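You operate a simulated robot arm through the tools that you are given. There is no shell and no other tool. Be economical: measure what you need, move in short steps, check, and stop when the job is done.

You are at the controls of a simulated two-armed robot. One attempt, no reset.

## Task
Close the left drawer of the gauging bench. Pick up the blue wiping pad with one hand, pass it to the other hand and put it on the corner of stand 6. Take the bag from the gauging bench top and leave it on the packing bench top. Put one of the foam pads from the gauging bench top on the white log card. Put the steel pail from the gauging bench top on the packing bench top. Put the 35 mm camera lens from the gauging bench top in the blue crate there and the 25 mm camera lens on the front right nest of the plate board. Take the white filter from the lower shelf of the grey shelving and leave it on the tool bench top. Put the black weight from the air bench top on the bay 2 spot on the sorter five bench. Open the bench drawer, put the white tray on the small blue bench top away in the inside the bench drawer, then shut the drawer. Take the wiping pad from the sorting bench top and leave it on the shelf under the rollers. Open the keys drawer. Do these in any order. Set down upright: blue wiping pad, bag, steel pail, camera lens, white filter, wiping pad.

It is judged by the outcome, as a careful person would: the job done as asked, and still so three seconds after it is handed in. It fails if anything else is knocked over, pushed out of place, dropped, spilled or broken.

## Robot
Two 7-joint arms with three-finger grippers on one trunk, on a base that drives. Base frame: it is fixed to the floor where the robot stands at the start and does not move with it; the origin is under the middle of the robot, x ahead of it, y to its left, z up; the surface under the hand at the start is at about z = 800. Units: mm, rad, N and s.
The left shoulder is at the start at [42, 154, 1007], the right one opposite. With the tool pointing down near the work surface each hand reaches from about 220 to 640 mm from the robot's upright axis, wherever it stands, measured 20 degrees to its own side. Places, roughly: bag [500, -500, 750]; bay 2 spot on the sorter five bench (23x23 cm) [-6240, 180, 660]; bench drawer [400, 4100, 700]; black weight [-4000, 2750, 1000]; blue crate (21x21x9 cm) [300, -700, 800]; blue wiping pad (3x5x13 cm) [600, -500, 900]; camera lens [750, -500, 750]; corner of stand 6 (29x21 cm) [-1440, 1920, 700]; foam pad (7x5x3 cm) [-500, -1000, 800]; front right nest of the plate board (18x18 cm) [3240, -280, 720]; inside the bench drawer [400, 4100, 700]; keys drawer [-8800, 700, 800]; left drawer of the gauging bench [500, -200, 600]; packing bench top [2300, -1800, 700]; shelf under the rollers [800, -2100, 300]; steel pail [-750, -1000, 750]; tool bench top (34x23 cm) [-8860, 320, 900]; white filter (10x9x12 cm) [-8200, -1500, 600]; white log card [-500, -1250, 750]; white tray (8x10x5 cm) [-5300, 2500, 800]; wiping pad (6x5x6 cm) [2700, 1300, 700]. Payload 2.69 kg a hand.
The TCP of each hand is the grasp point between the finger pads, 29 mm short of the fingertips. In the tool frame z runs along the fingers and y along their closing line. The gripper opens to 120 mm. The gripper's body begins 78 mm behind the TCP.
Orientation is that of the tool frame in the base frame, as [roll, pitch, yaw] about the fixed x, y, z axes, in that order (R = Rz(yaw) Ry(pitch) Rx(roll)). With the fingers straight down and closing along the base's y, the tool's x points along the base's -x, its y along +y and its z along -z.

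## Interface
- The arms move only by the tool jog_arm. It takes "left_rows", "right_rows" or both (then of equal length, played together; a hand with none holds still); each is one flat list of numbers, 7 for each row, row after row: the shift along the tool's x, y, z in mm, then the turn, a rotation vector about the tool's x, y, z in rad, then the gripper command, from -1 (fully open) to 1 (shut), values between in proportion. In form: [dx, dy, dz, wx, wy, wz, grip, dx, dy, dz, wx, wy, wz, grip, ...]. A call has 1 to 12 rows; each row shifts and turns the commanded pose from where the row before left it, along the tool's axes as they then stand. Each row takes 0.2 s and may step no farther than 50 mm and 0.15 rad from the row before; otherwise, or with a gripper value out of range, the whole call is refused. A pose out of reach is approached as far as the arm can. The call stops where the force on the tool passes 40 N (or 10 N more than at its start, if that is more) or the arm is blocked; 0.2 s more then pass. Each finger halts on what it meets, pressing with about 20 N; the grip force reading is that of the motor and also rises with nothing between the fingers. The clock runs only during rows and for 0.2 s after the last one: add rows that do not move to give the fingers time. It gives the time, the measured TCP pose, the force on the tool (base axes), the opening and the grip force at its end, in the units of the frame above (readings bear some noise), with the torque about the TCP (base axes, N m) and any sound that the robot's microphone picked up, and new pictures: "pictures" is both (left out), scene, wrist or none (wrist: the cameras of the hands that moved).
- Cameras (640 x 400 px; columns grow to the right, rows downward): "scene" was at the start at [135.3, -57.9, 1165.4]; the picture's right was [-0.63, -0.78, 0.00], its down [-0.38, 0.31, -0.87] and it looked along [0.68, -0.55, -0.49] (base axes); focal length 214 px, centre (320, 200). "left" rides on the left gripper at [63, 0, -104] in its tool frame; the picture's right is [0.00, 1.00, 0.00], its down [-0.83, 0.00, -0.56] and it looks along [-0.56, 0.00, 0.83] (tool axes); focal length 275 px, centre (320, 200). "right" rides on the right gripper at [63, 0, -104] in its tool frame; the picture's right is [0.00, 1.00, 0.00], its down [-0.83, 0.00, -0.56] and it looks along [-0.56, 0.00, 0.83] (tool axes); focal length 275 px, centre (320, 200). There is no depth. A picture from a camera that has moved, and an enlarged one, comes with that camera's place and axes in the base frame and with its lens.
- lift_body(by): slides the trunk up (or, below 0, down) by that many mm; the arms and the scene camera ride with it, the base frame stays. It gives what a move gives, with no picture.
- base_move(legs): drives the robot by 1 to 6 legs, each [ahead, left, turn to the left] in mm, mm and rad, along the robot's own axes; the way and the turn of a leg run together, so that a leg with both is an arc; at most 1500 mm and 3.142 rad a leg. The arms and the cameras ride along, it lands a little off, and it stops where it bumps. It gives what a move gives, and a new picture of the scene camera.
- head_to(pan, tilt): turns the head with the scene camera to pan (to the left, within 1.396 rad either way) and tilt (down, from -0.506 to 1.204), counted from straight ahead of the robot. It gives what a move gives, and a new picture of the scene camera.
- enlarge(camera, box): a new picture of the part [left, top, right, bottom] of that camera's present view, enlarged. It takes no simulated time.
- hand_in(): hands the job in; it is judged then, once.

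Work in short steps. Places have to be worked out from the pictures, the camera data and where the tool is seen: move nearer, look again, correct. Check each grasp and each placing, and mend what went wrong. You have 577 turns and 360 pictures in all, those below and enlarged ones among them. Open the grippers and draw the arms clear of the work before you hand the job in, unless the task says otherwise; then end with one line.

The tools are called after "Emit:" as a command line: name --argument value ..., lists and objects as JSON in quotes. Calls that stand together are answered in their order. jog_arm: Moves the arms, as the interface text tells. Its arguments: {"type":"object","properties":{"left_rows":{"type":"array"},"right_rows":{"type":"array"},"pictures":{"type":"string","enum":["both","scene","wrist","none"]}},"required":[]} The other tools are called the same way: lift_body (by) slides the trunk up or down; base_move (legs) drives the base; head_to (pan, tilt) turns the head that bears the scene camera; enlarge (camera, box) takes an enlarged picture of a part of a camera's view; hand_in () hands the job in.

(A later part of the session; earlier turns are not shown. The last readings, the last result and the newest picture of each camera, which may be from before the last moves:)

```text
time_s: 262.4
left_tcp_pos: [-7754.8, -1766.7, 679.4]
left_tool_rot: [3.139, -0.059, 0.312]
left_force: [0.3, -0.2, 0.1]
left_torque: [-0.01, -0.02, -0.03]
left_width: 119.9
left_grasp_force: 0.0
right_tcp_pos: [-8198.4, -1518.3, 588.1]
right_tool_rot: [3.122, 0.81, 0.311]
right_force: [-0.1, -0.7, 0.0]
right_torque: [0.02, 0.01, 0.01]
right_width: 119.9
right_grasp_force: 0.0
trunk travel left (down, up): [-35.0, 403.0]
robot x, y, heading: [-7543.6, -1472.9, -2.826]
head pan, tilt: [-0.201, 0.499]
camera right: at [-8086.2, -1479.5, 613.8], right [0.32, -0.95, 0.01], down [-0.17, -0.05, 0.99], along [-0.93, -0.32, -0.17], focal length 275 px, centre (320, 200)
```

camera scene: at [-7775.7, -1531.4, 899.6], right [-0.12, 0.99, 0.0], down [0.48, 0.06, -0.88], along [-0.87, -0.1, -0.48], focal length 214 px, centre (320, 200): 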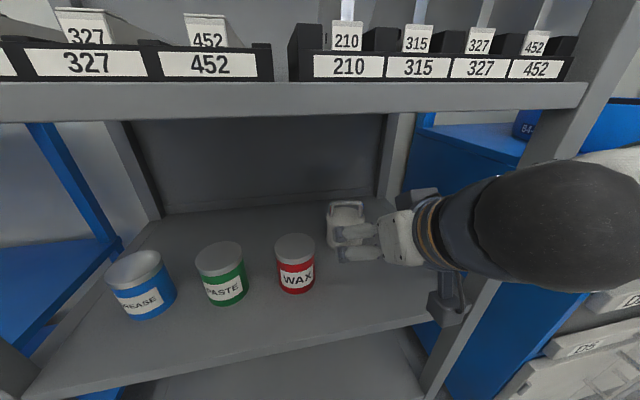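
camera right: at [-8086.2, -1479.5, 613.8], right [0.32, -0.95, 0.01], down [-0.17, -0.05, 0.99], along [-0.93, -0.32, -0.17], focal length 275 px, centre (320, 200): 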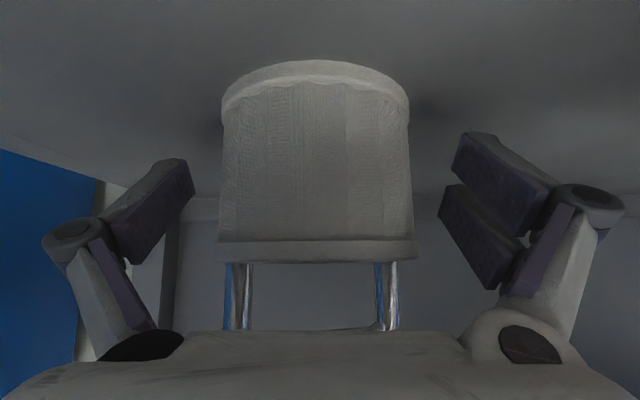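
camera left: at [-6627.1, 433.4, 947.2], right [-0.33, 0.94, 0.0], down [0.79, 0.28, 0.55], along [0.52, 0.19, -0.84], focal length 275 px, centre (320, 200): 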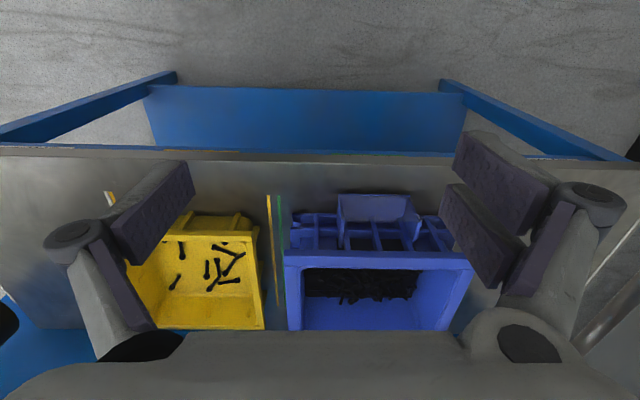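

Nearly there: 12 mm more ahead, then close on the body.

Emit:
jog_arm --right_rows '[-8, 0, 9, 0, 0, 0, -1, 0, 0, 0, 0, 0, 0, 1, 0, 0, 0, 0, 0, 0, 1, 0, 0, 0, 0, 0, 0, 1]' --pictures "wrist"

```text
time_s: 263.4
left_tcp_pos: [-7751.0, -1766.7, 681.4]
left_tool_rot: [-3.141, -0.054, 0.311]
left_force: [-0.3, -0.1, 0.4]
left_torque: [0.02, 0.02, -0.01]
left_width: 119.8
left_grasp_force: 0.0
right_tcp_pos: [-8206.6, -1521.6, 594.8]
right_tool_rot: [3.124, 0.818, 0.316]
right_force: [0.7, 0.2, -0.6]
right_torque: [0.0, -0.02, -0.01]
right_width: 88.9
right_grasp_force: 19.8
trunk travel left (down, up): [-35.0, 403.0]
robot x, y, heading: [-7545.2, -1471.5, -2.831]
head pan, tilt: [-0.201, 0.499]
camera right: at [-8094.5, -1483.3, 618.3], right [0.32, -0.95, 0.01], down [-0.16, -0.05, 0.99], along [-0.93, -0.32, -0.16], focal length 275 px, centre (320, 200)
```

right: 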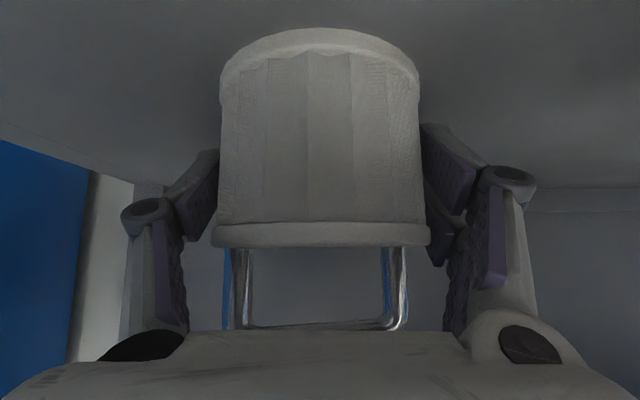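

Gripped at 88.9 mm. I lift 40 mm and check.

Emit:
jog_arm --right_rows '[-10, 0, -9, 0, 0, 0, 1, -10, 0, -9, 0, 0, 0, 1, -10, 0, -9, 0, 0, 0, 1]' --pictures "both"

```text
time_s: 264.2
left_tcp_pos: [-7753.3, -1774.5, 678.9]
left_tool_rot: [-3.136, -0.06, 0.321]
left_force: [-0.6, -0.1, 0.3]
left_torque: [0.0, -0.01, -0.04]
left_width: 120.2
left_grasp_force: 0.0
right_tcp_pos: [-8208.1, -1535.6, 631.8]
right_tool_rot: [3.14, 0.811, 0.342]
right_force: [0.1, -0.1, -1.3]
right_torque: [0.0, 0.0, 0.0]
right_width: 89.4
right_grasp_force: 19.9
trunk travel left (down, up): [-35.0, 403.0]
robot x, y, heading: [-7551.7, -1473.7, -2.822]
head pan, tilt: [-0.201, 0.499]
camera scene: at [-7796.3, -1544.7, 801.7], right [-0.12, 0.99, 0.0], down [0.46, 0.06, -0.88], along [-0.88, -0.1, -0.47], focal length 214 px, centre (320, 200)
camera right: at [-8097.3, -1495.1, 657.2], right [0.34, -0.94, 0.0], down [-0.16, -0.06, 0.99], along [-0.93, -0.33, -0.17], focal length 275 px, centre (320, 200)
```

scene: 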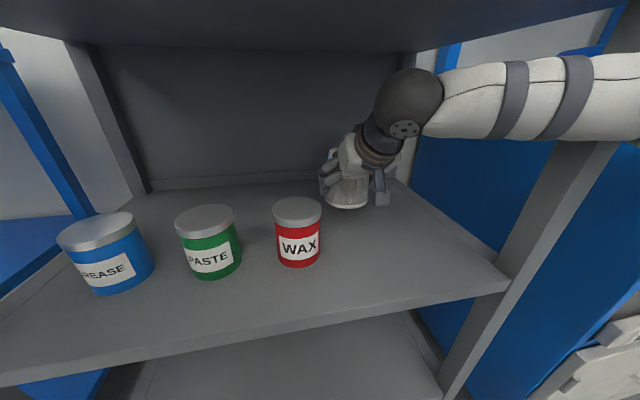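
right: 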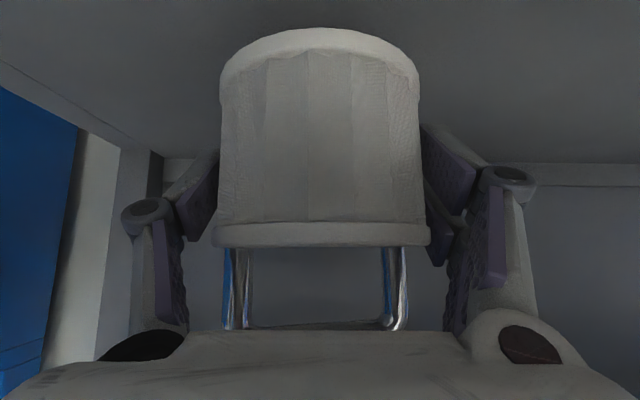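

The filter is lifted free. I back straight out of the shelf.

Emit:
base_move --legs '[[-400, 0, 0]]'

```text
time_s: 264.9
left_tcp_pos: [-7755.6, -1773.7, 677.6]
left_tool_rot: [-3.137, -0.064, 0.318]
left_force: [-0.3, -0.2, -0.4]
left_torque: [0.0, 0.03, 0.0]
left_width: 120.0
left_grasp_force: 0.1
right_tcp_pos: [-8207.7, -1537.0, 633.9]
right_tool_rot: [3.136, 0.816, 0.344]
right_force: [-0.5, 0.4, -0.9]
right_torque: [0.01, -0.01, 0.02]
right_width: 89.3
right_grasp_force: 20.0
trunk travel left (down, up): [-35.0, 403.0]
robot x, y, heading: [-7545.6, -1475.5, -2.825]
head pan, tilt: [-0.201, 0.499]
stopped in leg 1: the robot was blocked; the commanded pose is now the measured one
camera scene: at [-7798.2, -1544.2, 800.3], right [-0.12, 0.99, 0.0], down [0.47, 0.06, -0.88], along [-0.88, -0.1, -0.47], focal length 214 px, centre (320, 200)
```

scene: 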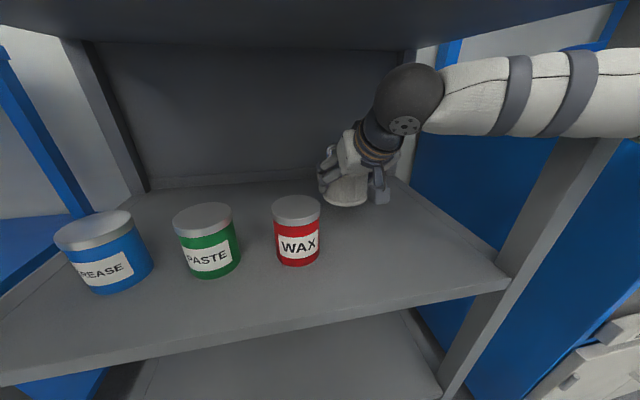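

The base reports blocked at once, though nothing looks hooked. I raise the trunk slightly and try a short step back.

Emit:
lift_body --by 25

Emit:
base_move --legs '[[-60, 0, 0]]'

```text
time_s: 265.6
left_tcp_pos: [-7758.6, -1773.8, 701.6]
left_tool_rot: [-3.14, -0.068, 0.319]
left_force: [-0.4, -0.2, -0.4]
left_torque: [0.0, 0.02, -0.02]
left_width: 119.8
left_grasp_force: 0.0
right_tcp_pos: [-8212.7, -1535.6, 654.4]
right_tool_rot: [3.136, 0.809, 0.34]
right_force: [0.7, 0.6, -1.2]
right_torque: [0.02, 0.01, 0.0]
right_width: 89.6
right_grasp_force: 19.9
trunk travel left (down, up): [-60.0, 378.0]
robot x, y, heading: [-7547.9, -1476.0, -2.824]
head pan, tilt: [-0.201, 0.499]
```

```text
time_s: 266.6
left_tcp_pos: [-7704.8, -1753.8, 701.9]
left_tool_rot: [3.141, -0.072, 0.318]
left_force: [0.3, -0.4, -0.8]
left_torque: [0.01, -0.01, 0.0]
left_width: 119.9
left_grasp_force: 0.0
right_tcp_pos: [-8157.8, -1516.4, 650.8]
right_tool_rot: [3.13, 0.805, 0.336]
right_force: [0.1, -0.1, -2.4]
right_torque: [-0.02, 0.0, 0.04]
right_width: 89.3
right_grasp_force: 20.0
trunk travel left (down, up): [-60.0, 378.0]
robot x, y, heading: [-7489.2, -1459.6, -2.825]
head pan, tilt: [-0.201, 0.499]
camera scene: at [-7741.9, -1522.0, 822.8], right [-0.12, 0.99, 0.0], down [0.48, 0.06, -0.88], along [-0.87, -0.1, -0.48], focal length 214 px, centre (320, 200)
```

scene: 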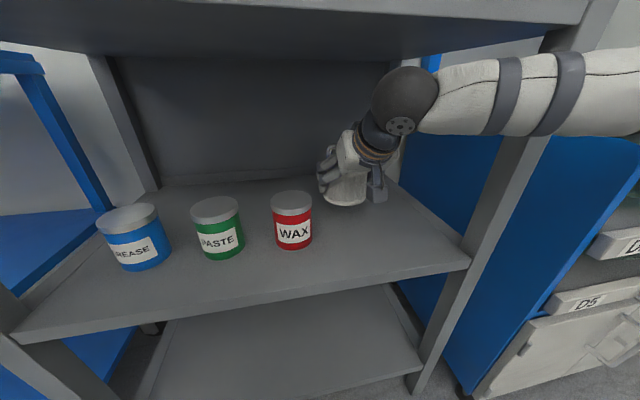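

It moves now. I continue backing out in short steps.

Emit:
base_move --legs '[[-100, 0, 0], [-250, 0, 0]]'

```text
time_s: 269.1
left_tcp_pos: [-7375.9, -1646.9, 700.5]
left_tool_rot: [3.141, -0.072, 0.318]
left_force: [0.3, 0.1, 0.1]
left_torque: [0.0, 0.0, -0.02]
left_width: 119.9
left_grasp_force: 0.2
right_tcp_pos: [-7830.3, -1408.5, 650.8]
right_tool_rot: [3.131, 0.805, 0.336]
right_force: [-0.4, -0.2, -1.1]
right_torque: [-0.01, 0.01, 0.01]
right_width: 89.2
right_grasp_force: 19.7
trunk travel left (down, up): [-60.0, 378.0]
robot x, y, heading: [-7162.4, -1346.0, -2.825]
head pan, tilt: [-0.201, 0.499]
camera scene: at [-7413.7, -1413.9, 822.8], right [-0.12, 0.99, 0.0], down [0.48, 0.06, -0.88], along [-0.87, -0.1, -0.48], focal length 214 px, centre (320, 200)
```

scene: 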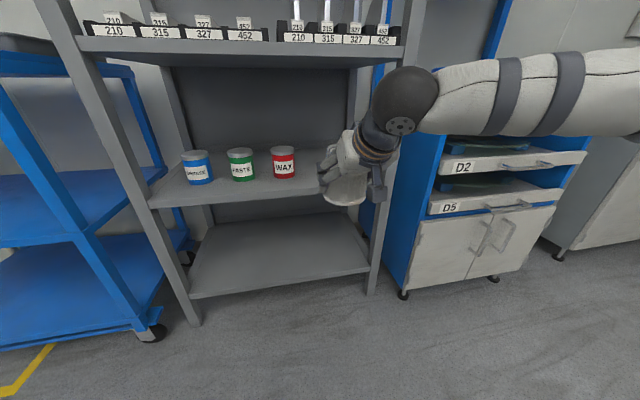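

Clear of the shelving. I raise the trunk and strafe right along the wall to the tool bench.

Emit:
lift_body --by 320

Emit:
base_move --legs '[[0, -1000, 0], [0, -900, 0]]'

Emit:
head_to --pan -0.1 --tilt 0.45

```text
time_s: 272.3
left_tcp_pos: [-7376.3, -1646.8, 1020.4]
left_tool_rot: [-3.14, -0.072, 0.317]
left_force: [-0.1, 0.0, 0.6]
left_torque: [-0.03, -0.01, -0.02]
left_width: 119.7
left_grasp_force: 0.1
right_tcp_pos: [-7831.4, -1407.1, 969.9]
right_tool_rot: [3.133, 0.803, 0.339]
right_force: [-0.7, -0.6, -0.9]
right_torque: [-0.03, -0.01, 0.01]
right_width: 89.3
right_grasp_force: 19.4
trunk travel left (down, up): [-380.0, 58.0]
robot x, y, heading: [-7163.0, -1350.2, -2.822]
head pan, tilt: [-0.201, 0.499]
```

```text
time_s: 287.4
left_tcp_pos: [-8000.0, 169.7, 1021.1]
left_tool_rot: [3.141, -0.071, 0.344]
left_force: [-0.2, 0.0, -0.1]
left_torque: [0.01, -0.01, -0.01]
left_width: 120.0
left_grasp_force: 0.0
right_tcp_pos: [-8460.9, 398.1, 971.3]
right_tool_rot: [3.131, 0.804, 0.36]
right_force: [-0.7, -0.5, -0.6]
right_torque: [0.02, -0.02, 0.0]
right_width: 89.5
right_grasp_force: 19.4
trunk travel left (down, up): [-380.0, 58.0]
robot x, y, heading: [-7793.3, 469.4, -2.796]
head pan, tilt: [-0.201, 0.499]
camera scene: at [-7940.5, 439.3, 1171.6], right [-0.14, 0.99, 0.0], down [0.47, 0.07, -0.88], along [-0.87, -0.13, -0.48], focal length 214 px, centre (320, 200)
```

scene: 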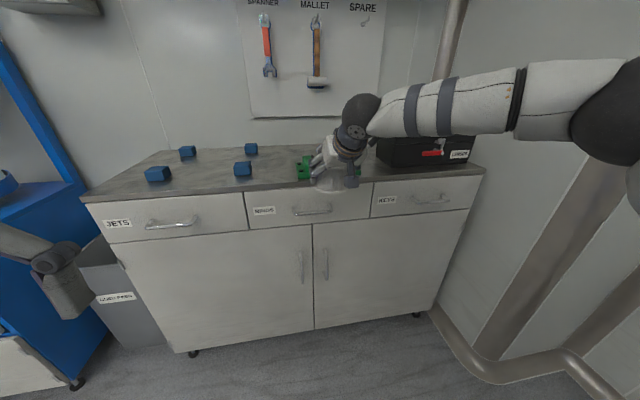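

```text
time_s: 288.0
left_tcp_pos: [-7999.9, 170.6, 1020.8]
left_tool_rot: [3.141, -0.072, 0.344]
left_force: [-0.1, 0.0, 0.3]
left_torque: [0.02, 0.01, -0.01]
left_width: 120.2
left_grasp_force: 0.1
right_tcp_pos: [-8459.5, 398.3, 969.8]
right_tool_rot: [3.131, 0.806, 0.362]
right_force: [-0.2, -0.4, -0.7]
right_torque: [-0.02, 0.0, 0.03]
right_width: 89.5
right_grasp_force: 19.8
trunk travel left (down, up): [-380.0, 58.0]
robot x, y, heading: [-7796.7, 473.8, -2.799]
head pan, tilt: [-0.099, 0.45]
camera scene: at [-7939.6, 430.0, 1176.0], right [-0.24, 0.97, 0.0], down [0.42, 0.11, -0.9], along [-0.87, -0.22, -0.44], focal length 214 px, centre (320, 200)
```

scene: 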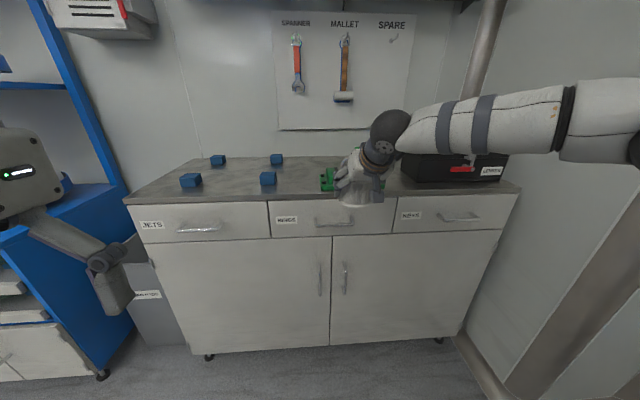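

The tool bench is ahead with three labelled drawers. I enlarge to read the labels and see the clear area.

Emit:
enlarge --camera "scene" --box '[250, 140, 530, 260]'

```text
2.29 times, centred on (390, 200) of scene
camera zoom: at [-7939.6, 430.0, 1176.0], right [-0.24, 0.97, 0.0], down [0.42, 0.11, -0.9], along [-0.87, -0.22, -0.44], focal length 490 px, centre (160, 200)
```

zoom: 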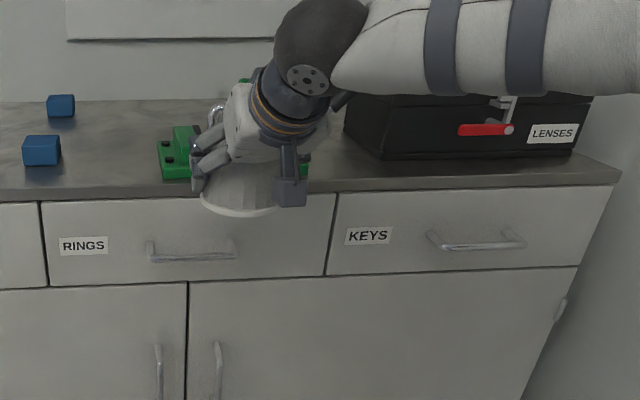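

The hand hides the area. I strafe left to look past it.

Emit:
base_move --legs '[[0, 330, 0]]'

Emit:
enlarge --camera "scene" --box '[270, 120, 510, 260]'

```text
time_s: 291.1
left_tcp_pos: [-7890.4, -137.7, 1020.8]
left_tool_rot: [-3.141, -0.072, 0.344]
left_force: [0.8, -0.4, 0.0]
left_torque: [0.01, -0.01, 0.01]
left_width: 120.0
left_grasp_force: 0.0
right_tcp_pos: [-8348.5, 88.9, 969.8]
right_tool_rot: [3.132, 0.805, 0.364]
right_force: [-1.1, -0.2, -1.9]
right_torque: [0.01, -0.01, -0.06]
right_width: 89.3
right_grasp_force: 19.9
trunk travel left (down, up): [-380.0, 58.0]
robot x, y, heading: [-7685.1, 168.3, -2.796]
head pan, tilt: [-0.099, 0.45]
camera scene: at [-7828.9, 121.8, 1176.0], right [-0.24, 0.97, 0.0], down [0.42, 0.11, -0.9], along [-0.87, -0.22, -0.44], focal length 214 px, centre (320, 200)
```

scene: 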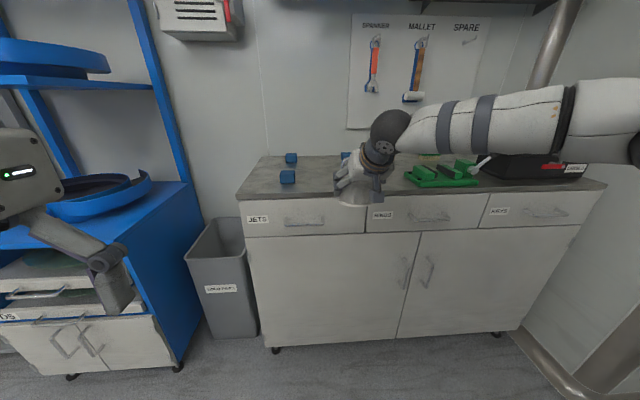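

```text
2.67 times, centred on (390, 190) of scene
camera zoom: at [-7828.9, 121.8, 1176.0], right [-0.24, 0.97, 0.0], down [0.42, 0.11, -0.9], along [-0.87, -0.22, -0.44], focal length 572 px, centre (133, 227)
```

zoom: 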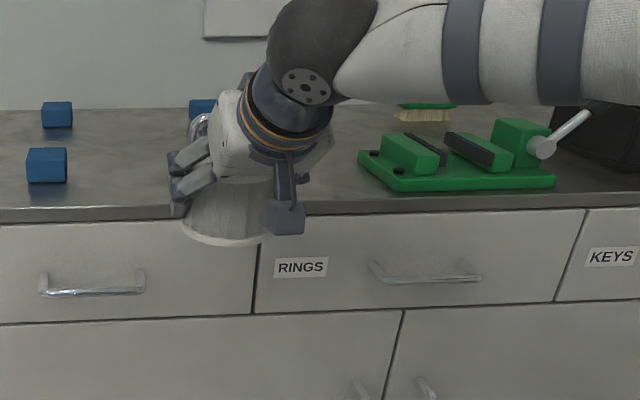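

A green vise occupies part of the bench; I plan to set the filter just behind/left of it. I raise the trunk for clearance and approach in steps.

Emit:
lift_body --by 57

Emit:
base_move --legs '[[0, -200, 0], [330, 0, 0]]'

Emit:
head_to --pan -0.1 --tilt 0.75

```text
time_s: 292.1
left_tcp_pos: [-7890.6, -138.2, 1077.7]
left_tool_rot: [3.141, -0.075, 0.344]
left_force: [-0.4, -0.7, -0.5]
left_torque: [0.0, -0.05, -0.03]
left_width: 120.0
left_grasp_force: 0.0
right_tcp_pos: [-8350.4, 88.4, 1025.2]
right_tool_rot: [3.132, 0.799, 0.364]
right_force: [0.0, 0.3, -2.3]
right_torque: [0.0, -0.03, 0.02]
right_width: 89.2
right_grasp_force: 20.1
trunk travel left (down, up): [-437.0, 1.0]
robot x, y, heading: [-7683.7, 167.3, -2.797]
head pan, tilt: [-0.099, 0.45]
```

```text
time_s: 296.0
left_tcp_pos: [-8263.4, -61.2, 1078.1]
left_tool_rot: [-3.141, -0.071, 0.352]
left_force: [0.5, -0.7, 0.1]
left_torque: [0.03, -0.05, 0.01]
left_width: 119.9
left_grasp_force: 0.0
right_tcp_pos: [-8724.6, 161.2, 1028.5]
right_tool_rot: [3.132, 0.805, 0.369]
right_force: [0.2, 0.2, -1.5]
right_torque: [-0.02, -0.01, 0.0]
right_width: 89.5
right_grasp_force: 20.2
trunk travel left (down, up): [-437.0, 1.0]
robot x, y, heading: [-8056.6, 242.0, -2.792]
head pan, tilt: [-0.099, 0.45]
camera scene: at [-8150.5, 218.0, 1240.3], right [-0.25, 0.97, 0.0], down [0.42, 0.11, -0.9], along [-0.87, -0.23, -0.44], focal length 214 px, centre (320, 200)
```

scene: 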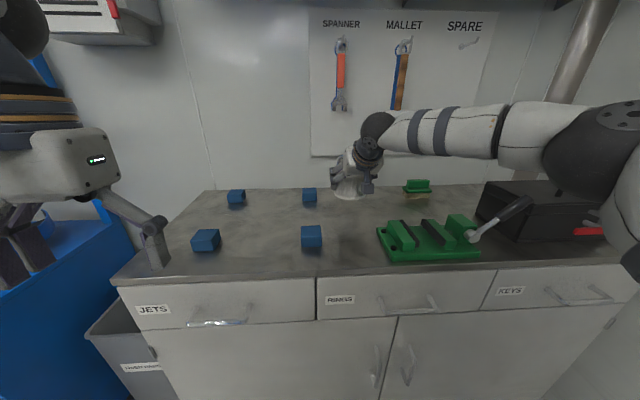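

```text
time_s: 296.8
left_tcp_pos: [-8263.5, -62.1, 1078.1]
left_tool_rot: [-3.141, -0.072, 0.35]
left_force: [0.4, -0.4, -0.2]
left_torque: [0.0, -0.02, -0.01]
left_width: 119.9
left_grasp_force: 0.0
right_tcp_pos: [-8724.1, 162.3, 1027.1]
right_tool_rot: [3.131, 0.806, 0.37]
right_force: [-0.1, -0.5, -1.3]
right_torque: [0.0, 0.03, -0.03]
right_width: 89.5
right_grasp_force: 20.5
trunk travel left (down, up): [-437.0, 1.0]
robot x, y, heading: [-8060.7, 243.2, -2.787]
head pan, tilt: [-0.099, 0.75]
camera scene: at [-8141.3, 220.4, 1214.0], right [-0.25, 0.97, 0.0], down [0.66, 0.17, -0.73], along [-0.71, -0.18, -0.68], focal length 214 px, centre (320, 200)
```

scene: 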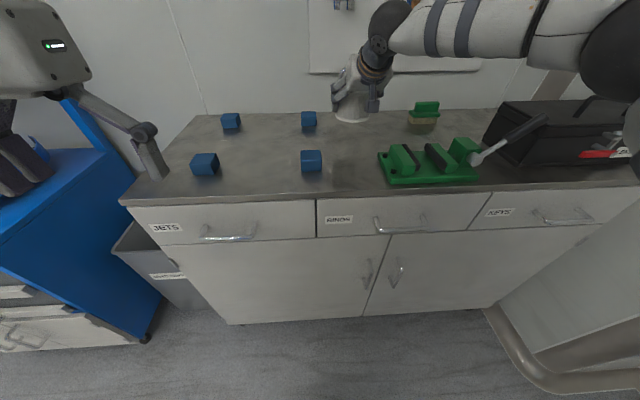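

There's a free patch between the cubes, vise and brush, about (−8876,199). I turn 0.4 rad so the tilted hand trails clear of the vise, and approach.

Emit:
base_move --legs '[[0, 165, 0], [0, 0, -0.4], [100, 80, 0]]'

Emit:
head_to --pan -0.1 --tilt 0.8

```text
time_s: 300.8
left_tcp_pos: [-8412.8, -188.7, 1077.0]
left_tool_rot: [3.14, -0.072, -0.053]
left_force: [0.0, 0.3, -0.1]
left_torque: [0.03, -0.02, -0.02]
left_width: 120.0
left_grasp_force: 0.0
right_tcp_pos: [-8749.5, 197.5, 1028.8]
right_tool_rot: [3.131, 0.804, -0.035]
right_force: [-0.4, -0.8, -2.3]
right_torque: [0.02, -0.02, 0.0]
right_width: 89.3
right_grasp_force: 20.3
trunk travel left (down, up): [-437.0, 1.0]
robot x, y, heading: [-8104.3, 12.2, 3.089]
head pan, tilt: [-0.099, 0.75]
camera scene: at [-8189.3, 23.0, 1213.9], right [0.15, 0.99, 0.0], down [0.67, -0.1, -0.73], along [-0.72, 0.11, -0.68], focal length 214 px, centre (320, 200)
```

scene: 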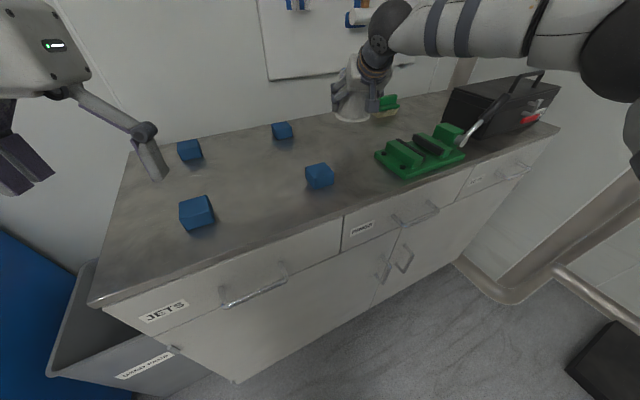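

```text
time_s: 301.5
left_tcp_pos: [-8411.9, -188.1, 1078.6]
left_tool_rot: [3.141, -0.071, -0.052]
left_force: [0.0, 0.0, 0.4]
left_torque: [-0.02, -0.04, 0.02]
left_width: 120.1
left_grasp_force: 0.1
right_tcp_pos: [-8748.7, 198.3, 1027.5]
right_tool_rot: [3.132, 0.805, -0.036]
right_force: [-0.5, 0.4, -1.7]
right_torque: [0.03, -0.02, 0.05]
right_width: 89.5
right_grasp_force: 20.4
trunk travel left (down, up): [-437.0, 1.0]
robot x, y, heading: [-8104.7, 15.0, 3.087]
head pan, tilt: [-0.099, 0.799]
camera scene: at [-8186.6, 23.3, 1209.9], right [0.15, 0.99, 0.0], down [0.71, -0.11, -0.7], along [-0.69, 0.1, -0.72], focal length 214 px, centre (320, 200)
```

scene: 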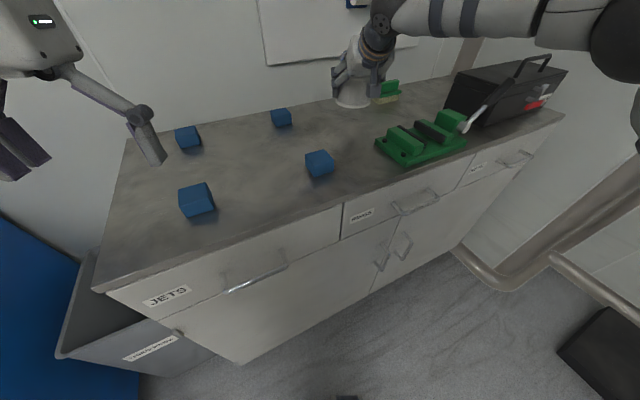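

The target pixel (340,123) is clear of cubes, vise and brush. I drive ahead 95 mm and check from the right wrist.

Emit:
base_move --legs '[[95, 0, 0]]'

Emit:
jog_arm --right_rows '[-12, 0, 12, 0, 0, 0, 1, -12, 0, 12, 0, 0, 0, 1]' --pictures "both"

```text
time_s: 302.6
left_tcp_pos: [-8505.7, -183.8, 1078.8]
left_tool_rot: [-3.141, -0.072, -0.05]
left_force: [0.2, -0.1, -0.2]
left_torque: [-0.02, -0.03, 0.0]
left_width: 120.2
left_grasp_force: 0.1
right_tcp_pos: [-8841.5, 202.3, 1028.7]
right_tool_rot: [3.131, 0.804, -0.033]
right_force: [-0.2, 0.2, -0.8]
right_torque: [0.01, 0.0, 0.01]
right_width: 89.5
right_grasp_force: 20.2
trunk travel left (down, up): [-437.0, 1.0]
robot x, y, heading: [-8197.2, 19.4, 3.095]
head pan, tilt: [-0.099, 0.799]
camera scene: at [-8280.7, 27.8, 1209.9], right [0.15, 0.99, 0.0], down [0.71, -0.11, -0.7], along [-0.69, 0.1, -0.72], focal length 214 px, centre (320, 200)
```

scene: 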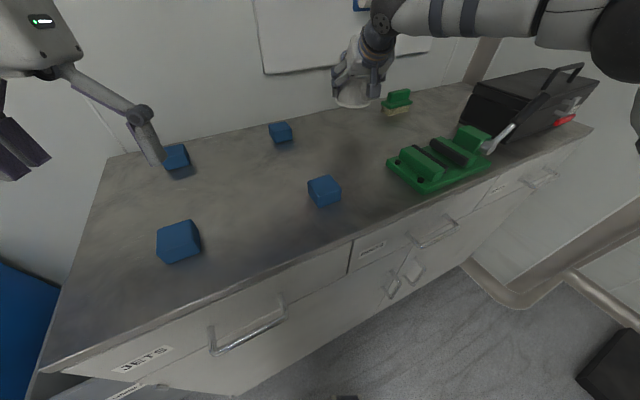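

```text
time_s: 303.2
left_tcp_pos: [-8505.6, -183.9, 1077.8]
left_tool_rot: [-3.141, -0.072, -0.049]
left_force: [-0.3, 0.4, -0.3]
left_torque: [0.01, 0.0, 0.02]
left_width: 120.0
left_grasp_force: 0.0
right_tcp_pos: [-8876.2, 201.6, 1027.1]
right_tool_rot: [3.131, 0.802, -0.034]
right_force: [-0.5, -0.8, -2.3]
right_torque: [0.02, 0.03, -0.02]
right_width: 89.5
right_grasp_force: 20.4
trunk travel left (down, up): [-437.0, 1.0]
robot x, y, heading: [-8199.1, 13.7, 3.091]
head pan, tilt: [-0.099, 0.799]
camera scene: at [-8280.5, 27.7, 1209.8], right [0.15, 0.99, 0.0], down [0.71, -0.11, -0.7], along [-0.69, 0.1, -0.72], focal length 214 px, centre (320, 200)
camera right: at [-8757.6, 199.7, 1053.3], right [-0.02, -1.0, 0.0], down [-0.18, 0.01, 0.98], along [-0.98, 0.02, -0.18], focal length 275 px, centre (320, 200)
```

scene: 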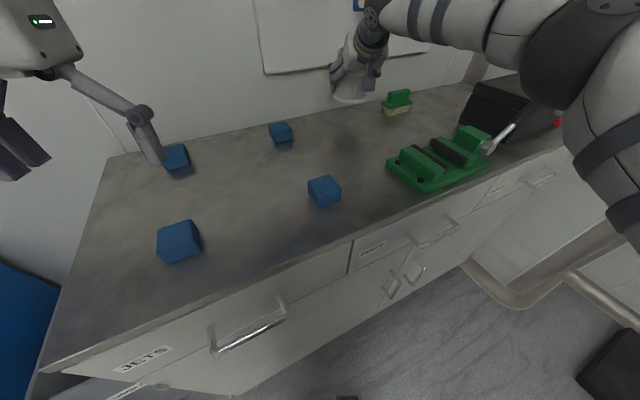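
right: 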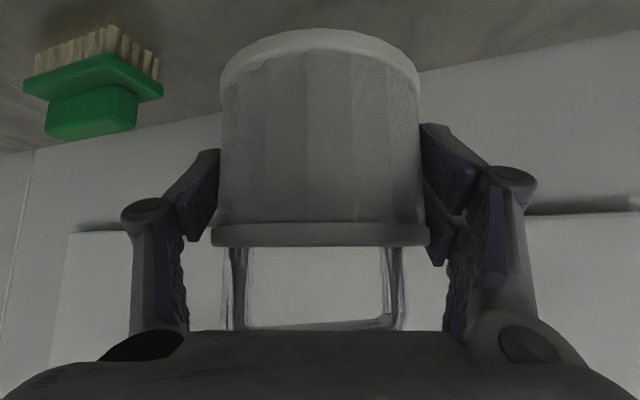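

The landing spot is clear. I lower 80 mm, then check.

Emit:
jog_arm --right_rows '[19, 0, 18.5, 0, 0, 0, 1, 19, 0, 18.5, 0, 0, 0, 1, 19, 0, 18.5, 0, 0, 0, 1]' --pictures "both"

```text
time_s: 304.0
left_tcp_pos: [-8505.2, -183.3, 1077.7]
left_tool_rot: [-3.141, -0.071, -0.051]
left_force: [-0.9, -0.3, -0.1]
left_torque: [0.01, 0.01, 0.0]
left_width: 120.0
left_grasp_force: 0.0
right_tcp_pos: [-8874.8, 201.2, 949.2]
right_tool_rot: [3.13, 0.803, -0.035]
right_force: [0.8, -0.2, -1.8]
right_torque: [0.0, -0.01, 0.01]
right_width: 89.3
right_grasp_force: 20.5
trunk travel left (down, up): [-437.0, 1.0]
robot x, y, heading: [-8196.9, 15.5, 3.091]
head pan, tilt: [-0.099, 0.799]
camera scene: at [-8280.5, 27.9, 1209.8], right [0.15, 0.99, 0.0], down [0.71, -0.11, -0.7], along [-0.69, 0.1, -0.72], focal length 214 px, centre (320, 200)
camera right: at [-8756.4, 199.1, 974.6], right [-0.02, -1.0, 0.0], down [-0.18, 0.01, 0.98], along [-0.98, 0.02, -0.18], focal length 275 px, centre (320, 200)
```

scene: 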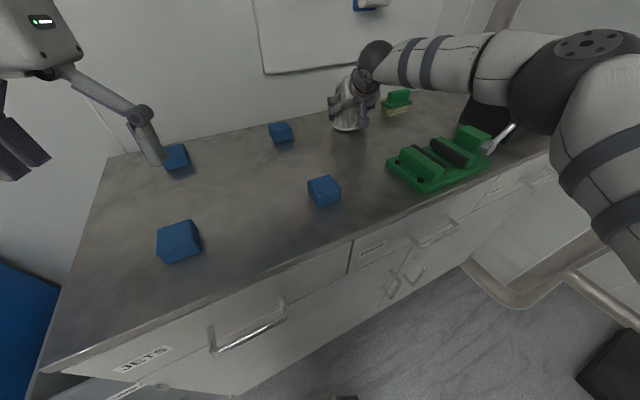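
right: 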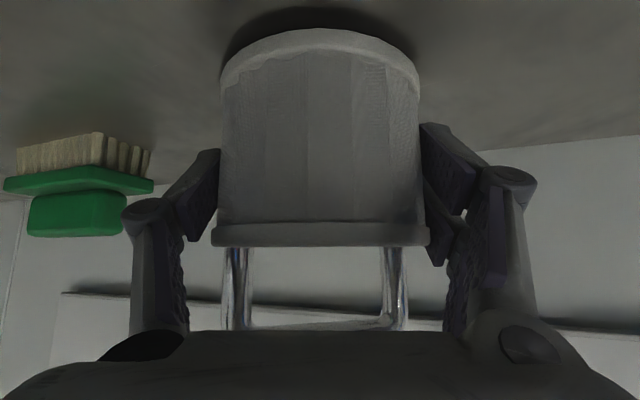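

A shadow shows the base is close. I go down in 5 mm steps, watching force.

Emit:
jog_arm --right_rows '[3.6, 0, 3.5, 0, 0, 0, 1, 3.6, 0, 3.5, 0, 0, 0, 1, 3.6, 0, 3.5, 0, 0, 0, 1]' --pictures "none"

Emit:
jog_arm --right_rows '[3.6, 0, 3.5, 0, 0, 0, 1, 3.6, 0, 3.5, 0, 0, 0, 1]' --pictures "none"

Emit:
jog_arm --right_rows '[3, 0, 2.8, 0, 0, 0, 1, 3, 0, 2.8, 0, 0, 0, 1]' --pictures "wrist"

```text
time_s: 304.8
left_tcp_pos: [-8503.1, -184.1, 1080.4]
left_tool_rot: [3.141, -0.065, -0.05]
left_force: [-0.3, -0.3, -0.7]
left_torque: [-0.01, 0.0, 0.01]
left_width: 119.9
left_grasp_force: 0.1
right_tcp_pos: [-8875.1, 202.2, 941.6]
right_tool_rot: [3.13, 0.817, -0.034]
right_force: [-1.4, -0.7, 20.9]
right_torque: [0.16, 0.25, 0.04]
right_width: 89.8
right_grasp_force: 20.0
trunk travel left (down, up): [-437.0, 1.0]
robot x, y, heading: [-8197.0, 15.5, 3.091]
head pan, tilt: [-0.099, 0.799]
```

```text
time_s: 305.4
left_tcp_pos: [-8501.8, -184.0, 1078.6]
left_tool_rot: [3.141, -0.067, -0.05]
left_force: [0.4, 0.4, 0.0]
left_torque: [-0.01, -0.02, 0.02]
left_width: 119.8
left_grasp_force: 0.1
right_tcp_pos: [-8874.3, 203.4, 929.4]
right_tool_rot: [3.126, 0.814, -0.035]
right_force: [3.2, 1.0, 28.3]
right_torque: [-0.64, -0.33, 0.26]
right_width: 89.4
right_grasp_force: 19.4
trunk travel left (down, up): [-437.0, 1.0]
robot x, y, heading: [-8195.0, 18.2, 3.092]
head pan, tilt: [-0.099, 0.799]
```

```text
time_s: 305.9
left_tcp_pos: [-8502.6, -185.3, 1078.4]
left_tool_rot: [-3.14, -0.07, -0.053]
left_force: [-0.3, -1.0, 0.4]
left_torque: [-0.02, 0.01, 0.02]
left_width: 120.0
left_grasp_force: 0.1
right_tcp_pos: [-8876.4, 202.0, 930.5]
right_tool_rot: [3.118, 0.826, -0.042]
right_force: [4.1, 0.6, 25.3]
right_torque: [-0.75, -0.19, 0.29]
right_width: 89.5
right_grasp_force: 19.6
trunk travel left (down, up): [-437.0, 1.0]
robot x, y, heading: [-8196.9, 18.4, 3.092]
head pan, tilt: [-0.099, 0.799]
stopped in row 2 (right hand): the force on the tool passed its limit at 42 N (the readings are from after the stop); the commanded pose is now the measured one
camera right: at [-8758.3, 199.6, 953.0], right [-0.02, -1.0, 0.01], down [-0.15, 0.01, 0.99], along [-0.99, 0.02, -0.16], focal length 275 px, centre (320, 200)
```

right: 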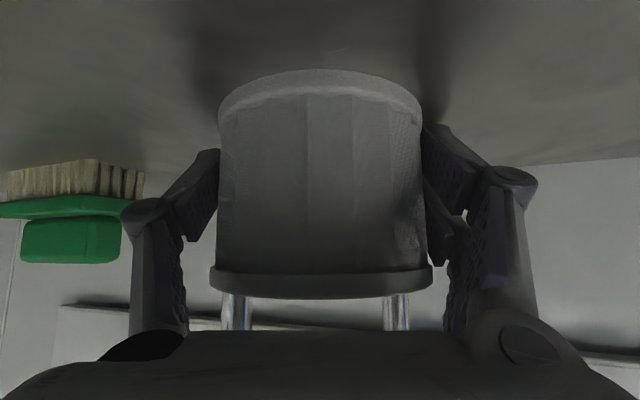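

The base is firmly down (bench z ≈ 893). I open and check the filter.

Emit:
jog_arm --right_rows '[-2, 0, -2, 0, 0, 0, 1, 0, 0, 0, 0, 0, 0, -0.5, 0, 0, 0, 0, 0, 0, -1, 0, 0, 0, 0, 0, 0, -1]' --pictures "wrist"

```text
time_s: 306.9
left_tcp_pos: [-8505.7, -184.7, 1076.3]
left_tool_rot: [-3.141, -0.074, -0.05]
left_force: [-0.7, 0.9, -0.1]
left_torque: [-0.01, -0.02, -0.02]
left_width: 120.0
left_grasp_force: 0.0
right_tcp_pos: [-8877.2, 201.3, 922.3]
right_tool_rot: [3.126, 0.808, -0.036]
right_force: [-0.3, 0.2, 0.8]
right_torque: [0.01, 0.02, -0.02]
right_width: 120.6
right_grasp_force: 0.0
trunk travel left (down, up): [-437.0, 1.0]
robot x, y, heading: [-8198.3, 16.1, 3.094]
head pan, tilt: [-0.099, 0.799]
camera right: at [-8758.9, 200.0, 948.3], right [-0.02, -1.0, 0.01], down [-0.17, 0.01, 0.99], along [-0.98, 0.02, -0.17], focal length 275 px, centre (320, 200)
```

right: 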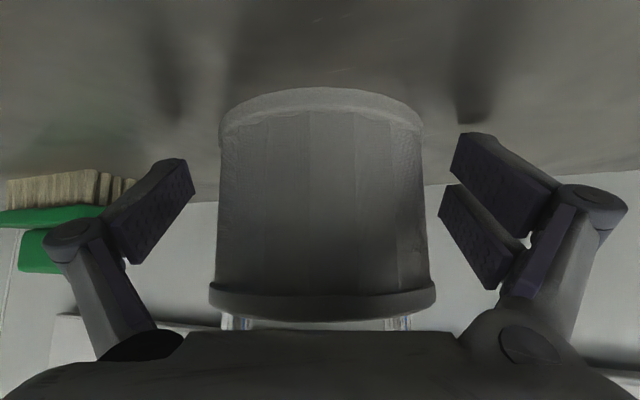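

The filter stands upright and free. I withdraw along the tool axis and view the result.

Emit:
jog_arm --right_rows '[0, 0, -30, 0, 0, 0, -1, 0, 0, -40, 0, 0, 0, -1, 0, 0, -40, 0, 0, 0, -1, 0, 0, -40, 0, 0, 0, -1]' --pictures "both"

```text
time_s: 307.9
left_tcp_pos: [-8503.7, -183.6, 1078.8]
left_tool_rot: [3.142, -0.071, -0.05]
left_force: [0.8, 0.0, 0.3]
left_torque: [0.0, 0.02, 0.0]
left_width: 120.1
left_grasp_force: 0.0
right_tcp_pos: [-8767.8, 200.1, 1031.1]
right_tool_rot: [3.126, 0.815, -0.038]
right_force: [0.9, -0.3, 0.2]
right_torque: [0.0, -0.02, 0.01]
right_width: 120.1
right_grasp_force: 0.1
trunk travel left (down, up): [-437.0, 1.0]
robot x, y, heading: [-8195.8, 15.8, 3.092]
head pan, tilt: [-0.099, 0.799]
camera scene: at [-8278.9, 27.8, 1210.1], right [0.15, 0.99, 0.0], down [0.71, -0.11, -0.7], along [-0.69, 0.1, -0.72], focal length 214 px, centre (320, 200)
camera right: at [-8648.6, 198.0, 1055.2], right [-0.02, -1.0, 0.01], down [-0.17, 0.01, 0.99], along [-0.99, 0.02, -0.17], focal length 275 px, centre (320, 200)
```

scene: 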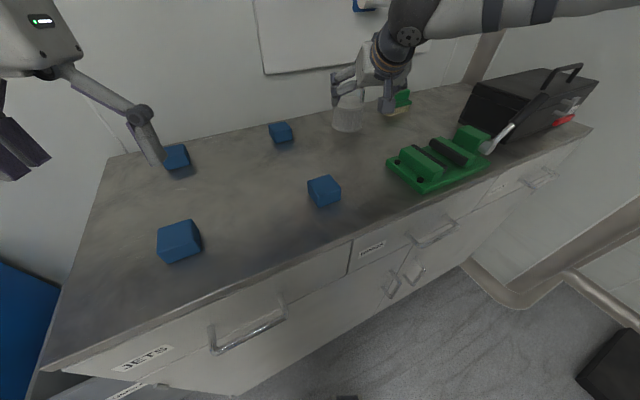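
right: 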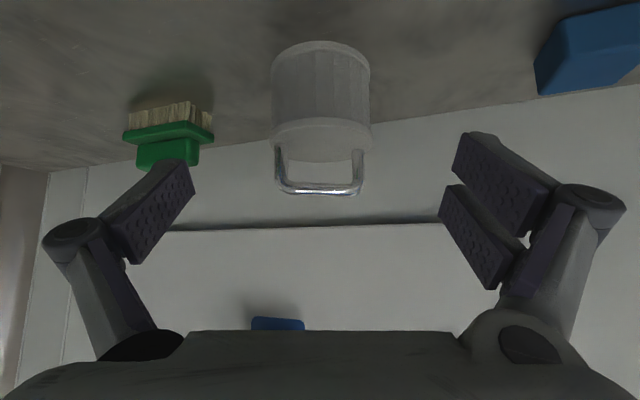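

The filter is placed upright. Next the KEYS drawer at the right end: I back off, square up, strafe right, and turn the right hand to point ahead with fingers above/below.

Emit:
base_move --legs '[[-300, 0, 0], [0, 0, 0.381], [-200, 0, 0], [0, -760, 0]]'

Emit:
jog_arm --right_rows '[0, 0, 0, 0, -0.126, 0, -1, 0, 0, 0, 0, -0.126, 0, -1, 0, 0, 0, 0, -0.126, 0, -1, 0, 0, 0, 0, -0.126, 0, -1, 0, 0, 0, 0, -0.126, 0, -1, 0, 0, 0, 0, -0.126, 0, -1]' --pictures "none"

Emit:
jog_arm --right_rows '[0, 0, 0, 0, 0, 0.143, -1, 0, 0, 0, 0, 0, 0.143, -1, 0, 0, 0, 0, 0, 0.143, -1, 0, 0, 0, 0, 0, 0.143, -1, 0, 0, 0, 0, 0, 0.143, -1, 0, 0, 0, 0, 0, 0.143, -1, 0, 0, 0, 0, 0, 0.143, -1, 0, 0, 0, 0, 0, 0.143, -1, 0, 0, 0, 0, 0, 0.143, -1, 0, 0, 0, 0, 0, 0.143, -1, 0, 0, 0, 0, 0, 0.143, -1]' --pictures "both"

```text
time_s: 318.1
left_tcp_pos: [-8164.5, 481.2, 1079.5]
left_tool_rot: [3.141, -0.073, 0.318]
left_force: [-0.5, -1.4, -0.7]
left_torque: [0.04, -0.02, 0.0]
left_width: 120.1
left_grasp_force: 0.1
right_tcp_pos: [-8549.7, 742.9, 1029.7]
right_tool_rot: [3.126, 0.814, 0.332]
right_force: [0.4, -0.6, -0.4]
right_torque: [0.01, -0.01, 0.01]
right_width: 119.9
right_grasp_force: 0.1
trunk travel left (down, up): [-437.0, 1.0]
robot x, y, heading: [-7950.1, 776.3, -2.828]
head pan, tilt: [-0.099, 0.799]
camera scene: at [-8032.0, 759.0, 1209.9], right [-0.22, 0.98, 0.0], down [0.7, 0.16, -0.7], along [-0.68, -0.15, -0.72], focal length 214 px, centre (320, 200)
```

scene: 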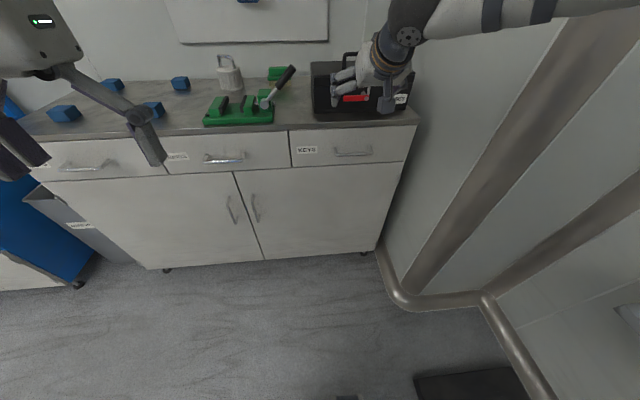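

```text
time_s: 319.5
left_tcp_pos: [-8165.1, 480.5, 1077.4]
left_tool_rot: [-3.14, -0.071, 0.317]
left_force: [0.3, -0.9, 0.4]
left_torque: [-0.01, -0.02, -0.01]
left_width: 119.7
left_grasp_force: 0.0
right_tcp_pos: [-8549.4, 744.2, 1029.6]
right_tool_rot: [1.49, 1.56, -1.309]
right_force: [0.2, 0.9, -0.1]
right_torque: [0.0, 0.01, 0.0]
right_width: 120.0
right_grasp_force: 0.0
trunk travel left (down, up): [-437.0, 1.0]
robot x, y, heading: [-7948.9, 777.0, -2.827]
head pan, tilt: [-0.099, 0.799]
```

```text
time_s: 321.9
left_tcp_pos: [-8164.9, 480.3, 1078.8]
left_tool_rot: [-3.142, -0.073, 0.316]
left_force: [0.3, -0.2, 0.3]
left_torque: [0.0, 0.03, 0.03]
left_width: 120.1
left_grasp_force: 0.1
right_tcp_pos: [-8549.9, 743.3, 1029.8]
right_tool_rot: [1.571, -0.014, -1.225]
right_force: [0.6, -0.1, 0.3]
right_torque: [0.01, -0.03, 0.02]
right_width: 120.1
right_grasp_force: 0.0
trunk travel left (down, up): [-437.0, 1.0]
robot x, y, heading: [-7951.6, 777.3, -2.821]
head pan, tilt: [-0.099, 0.799]
camera scene: at [-8032.0, 759.0, 1209.9], right [-0.22, 0.98, 0.0], down [0.7, 0.16, -0.7], along [-0.68, -0.15, -0.72], focal length 214 px, centre (320, 200)
camera right: at [-8430.3, 720.0, 1029.7], right [0.0, 0.01, 1.0], down [0.24, 0.97, -0.01], along [-0.97, 0.24, -0.01], focal length 275 px, centre (320, 200)
```

scene: 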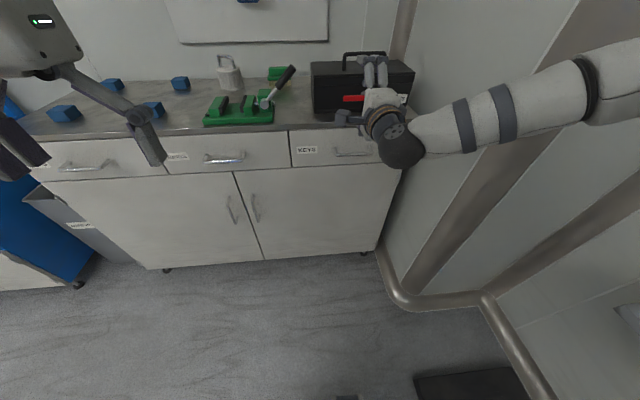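
right: 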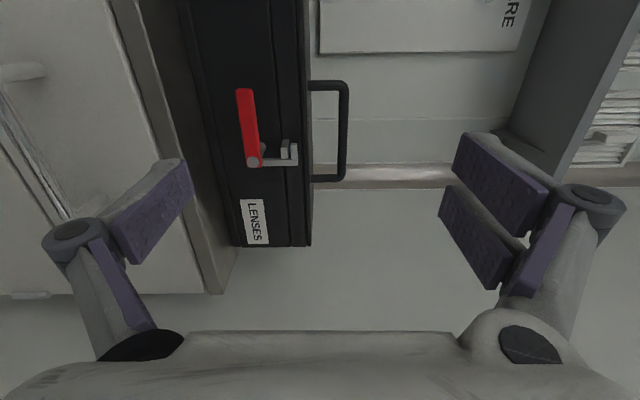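

The hand points ahead with fingers stacked vertically. The KEYS handle is near (−8627,732,822); I lower the trunk 205 mm and look.

Emit:
lift_body --by -205

Emit:
jog_arm --right_rows '[-12, 0, 0, 0, 0, 0, -0.5]' --pictures "both"

```text
time_s: 324.1
left_tcp_pos: [-8165.1, 480.1, 873.4]
left_tool_rot: [3.141, -0.072, 0.316]
left_force: [0.1, -0.2, 0.2]
left_torque: [0.03, 0.0, 0.0]
left_width: 120.0
left_grasp_force: 0.0
right_tcp_pos: [-8549.5, 744.4, 825.7]
right_tool_rot: [1.57, -0.013, -1.229]
right_force: [0.2, -0.7, 0.0]
right_torque: [-0.01, 0.02, 0.0]
right_width: 119.8
right_grasp_force: 0.0
trunk travel left (down, up): [-232.0, 206.0]
robot x, y, heading: [-7952.8, 775.4, -2.82]
head pan, tilt: [-0.099, 0.799]
```

```text
time_s: 324.5
left_tcp_pos: [-8166.1, 481.9, 873.0]
left_tool_rot: [-3.141, -0.07, 0.318]
left_force: [0.3, 0.1, -0.1]
left_torque: [0.0, -0.03, 0.0]
left_width: 120.0
left_grasp_force: 0.0
right_tcp_pos: [-8553.3, 756.3, 825.0]
right_tool_rot: [1.571, -0.013, -1.228]
right_force: [0.1, 0.6, 1.0]
right_torque: [0.0, 0.0, -0.03]
right_width: 90.1
right_grasp_force: 0.0
trunk travel left (down, up): [-232.0, 206.0]
robot x, y, heading: [-7949.3, 780.9, -2.822]
head pan, tilt: [-0.099, 0.799]
camera scene: at [-8132.9, 725.6, 988.9], right [-0.22, 0.98, 0.0], down [0.7, 0.16, -0.7], along [-0.68, -0.15, -0.72], focal length 214 px, centre (320, 200)
camera right: at [-8435.0, 731.4, 824.6], right [0.0, 0.01, 1.0], down [0.24, 0.97, -0.01], along [-0.97, 0.24, -0.01], focal length 275 px, centre (320, 200)
```

scene: 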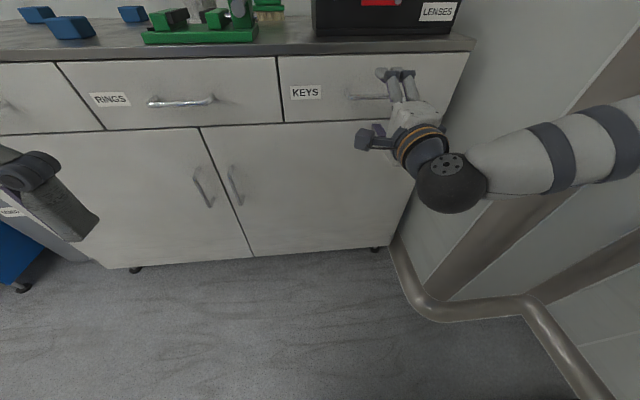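
right: 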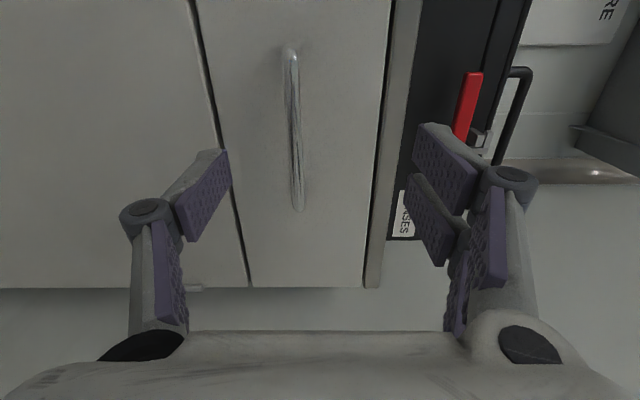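

The bar is level with my lateral position and at z ≈ 807. I drop 17 mm, narrow the opening and advance 50 mm.

Emit:
jog_arm --right_rows '[0, -17, 0, 0, 0, 0, 0.1, 0, 0, 25, 0, 0, 0, 0.1, 0, 0, 25, 0, 0, 0, 0.1]' --pictures "wrist"

```text
time_s: 325.3
left_tcp_pos: [-8165.1, 480.5, 873.9]
left_tool_rot: [-3.141, -0.072, 0.318]
left_force: [0.2, 0.4, 0.4]
left_torque: [0.03, -0.02, 0.05]
left_width: 120.2
left_grasp_force: 0.0
right_tcp_pos: [-8601.4, 739.4, 808.7]
right_tool_rot: [1.572, -0.012, -1.229]
right_force: [-1.0, -0.1, -0.2]
right_torque: [0.02, 0.02, 0.01]
right_width: 54.0
right_grasp_force: 0.0
trunk travel left (down, up): [-232.0, 206.0]
robot x, y, heading: [-7950.0, 778.4, -2.821]
head pan, tilt: [-0.099, 0.799]
camera right: at [-8482.2, 715.0, 807.7], right [0.0, 0.01, 1.0], down [0.24, 0.97, -0.01], along [-0.97, 0.24, -0.01], focal length 275 px, centre (320, 200)
```

right: 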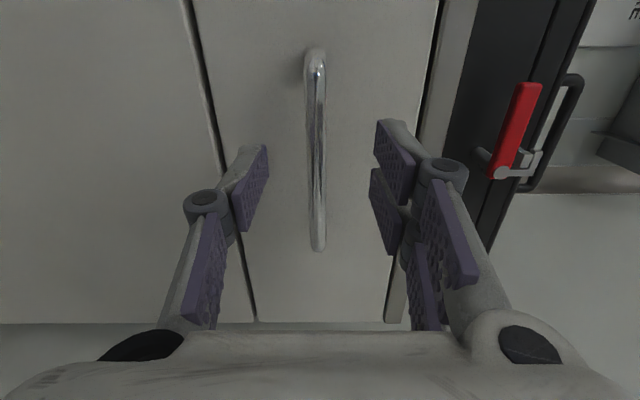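

Bar centred. I advance 33 mm and close on it.

Emit:
jog_arm --right_rows '[0, 0, 17, 0, 0, 0, 0.1, 0, 0, 16, 0, 0, 0, 0.1, 0, 0, 0, 0, 0, 0, 1, 0, 0, 0, 0, 0, 0, 1, 0, 0, 0, 0, 0, 0, 1]' --pictures "wrist"

```text
time_s: 326.5
left_tcp_pos: [-8165.6, 480.2, 872.5]
left_tool_rot: [-3.141, -0.072, 0.317]
left_force: [-0.6, -1.4, 0.8]
left_torque: [-0.02, -0.05, -0.02]
left_width: 120.0
left_grasp_force: 0.1
right_tcp_pos: [-8631.8, 728.4, 807.5]
right_tool_rot: [1.575, -0.012, -1.227]
right_force: [2.0, -0.1, -9.3]
right_torque: [0.76, 0.15, 0.04]
right_width: 11.1
right_grasp_force: 38.2
trunk travel left (down, up): [-232.0, 206.0]
robot x, y, heading: [-7950.0, 778.1, -2.817]
head pan, tilt: [-0.099, 0.799]
camera right: at [-8512.9, 703.5, 806.2], right [-0.01, 0.01, 1.0], down [0.24, 0.97, 0.0], along [-0.97, 0.24, -0.01], focal length 275 px, centre (320, 200)
```

right: 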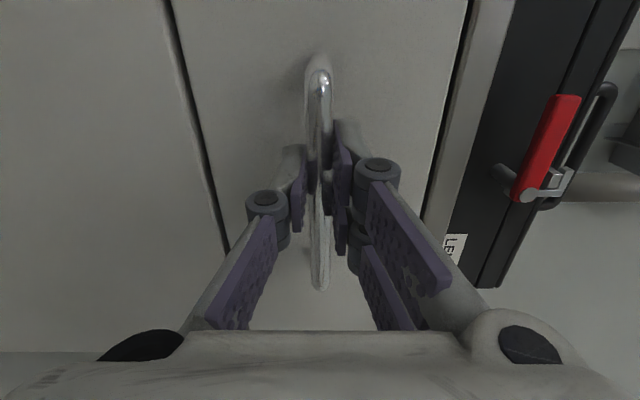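

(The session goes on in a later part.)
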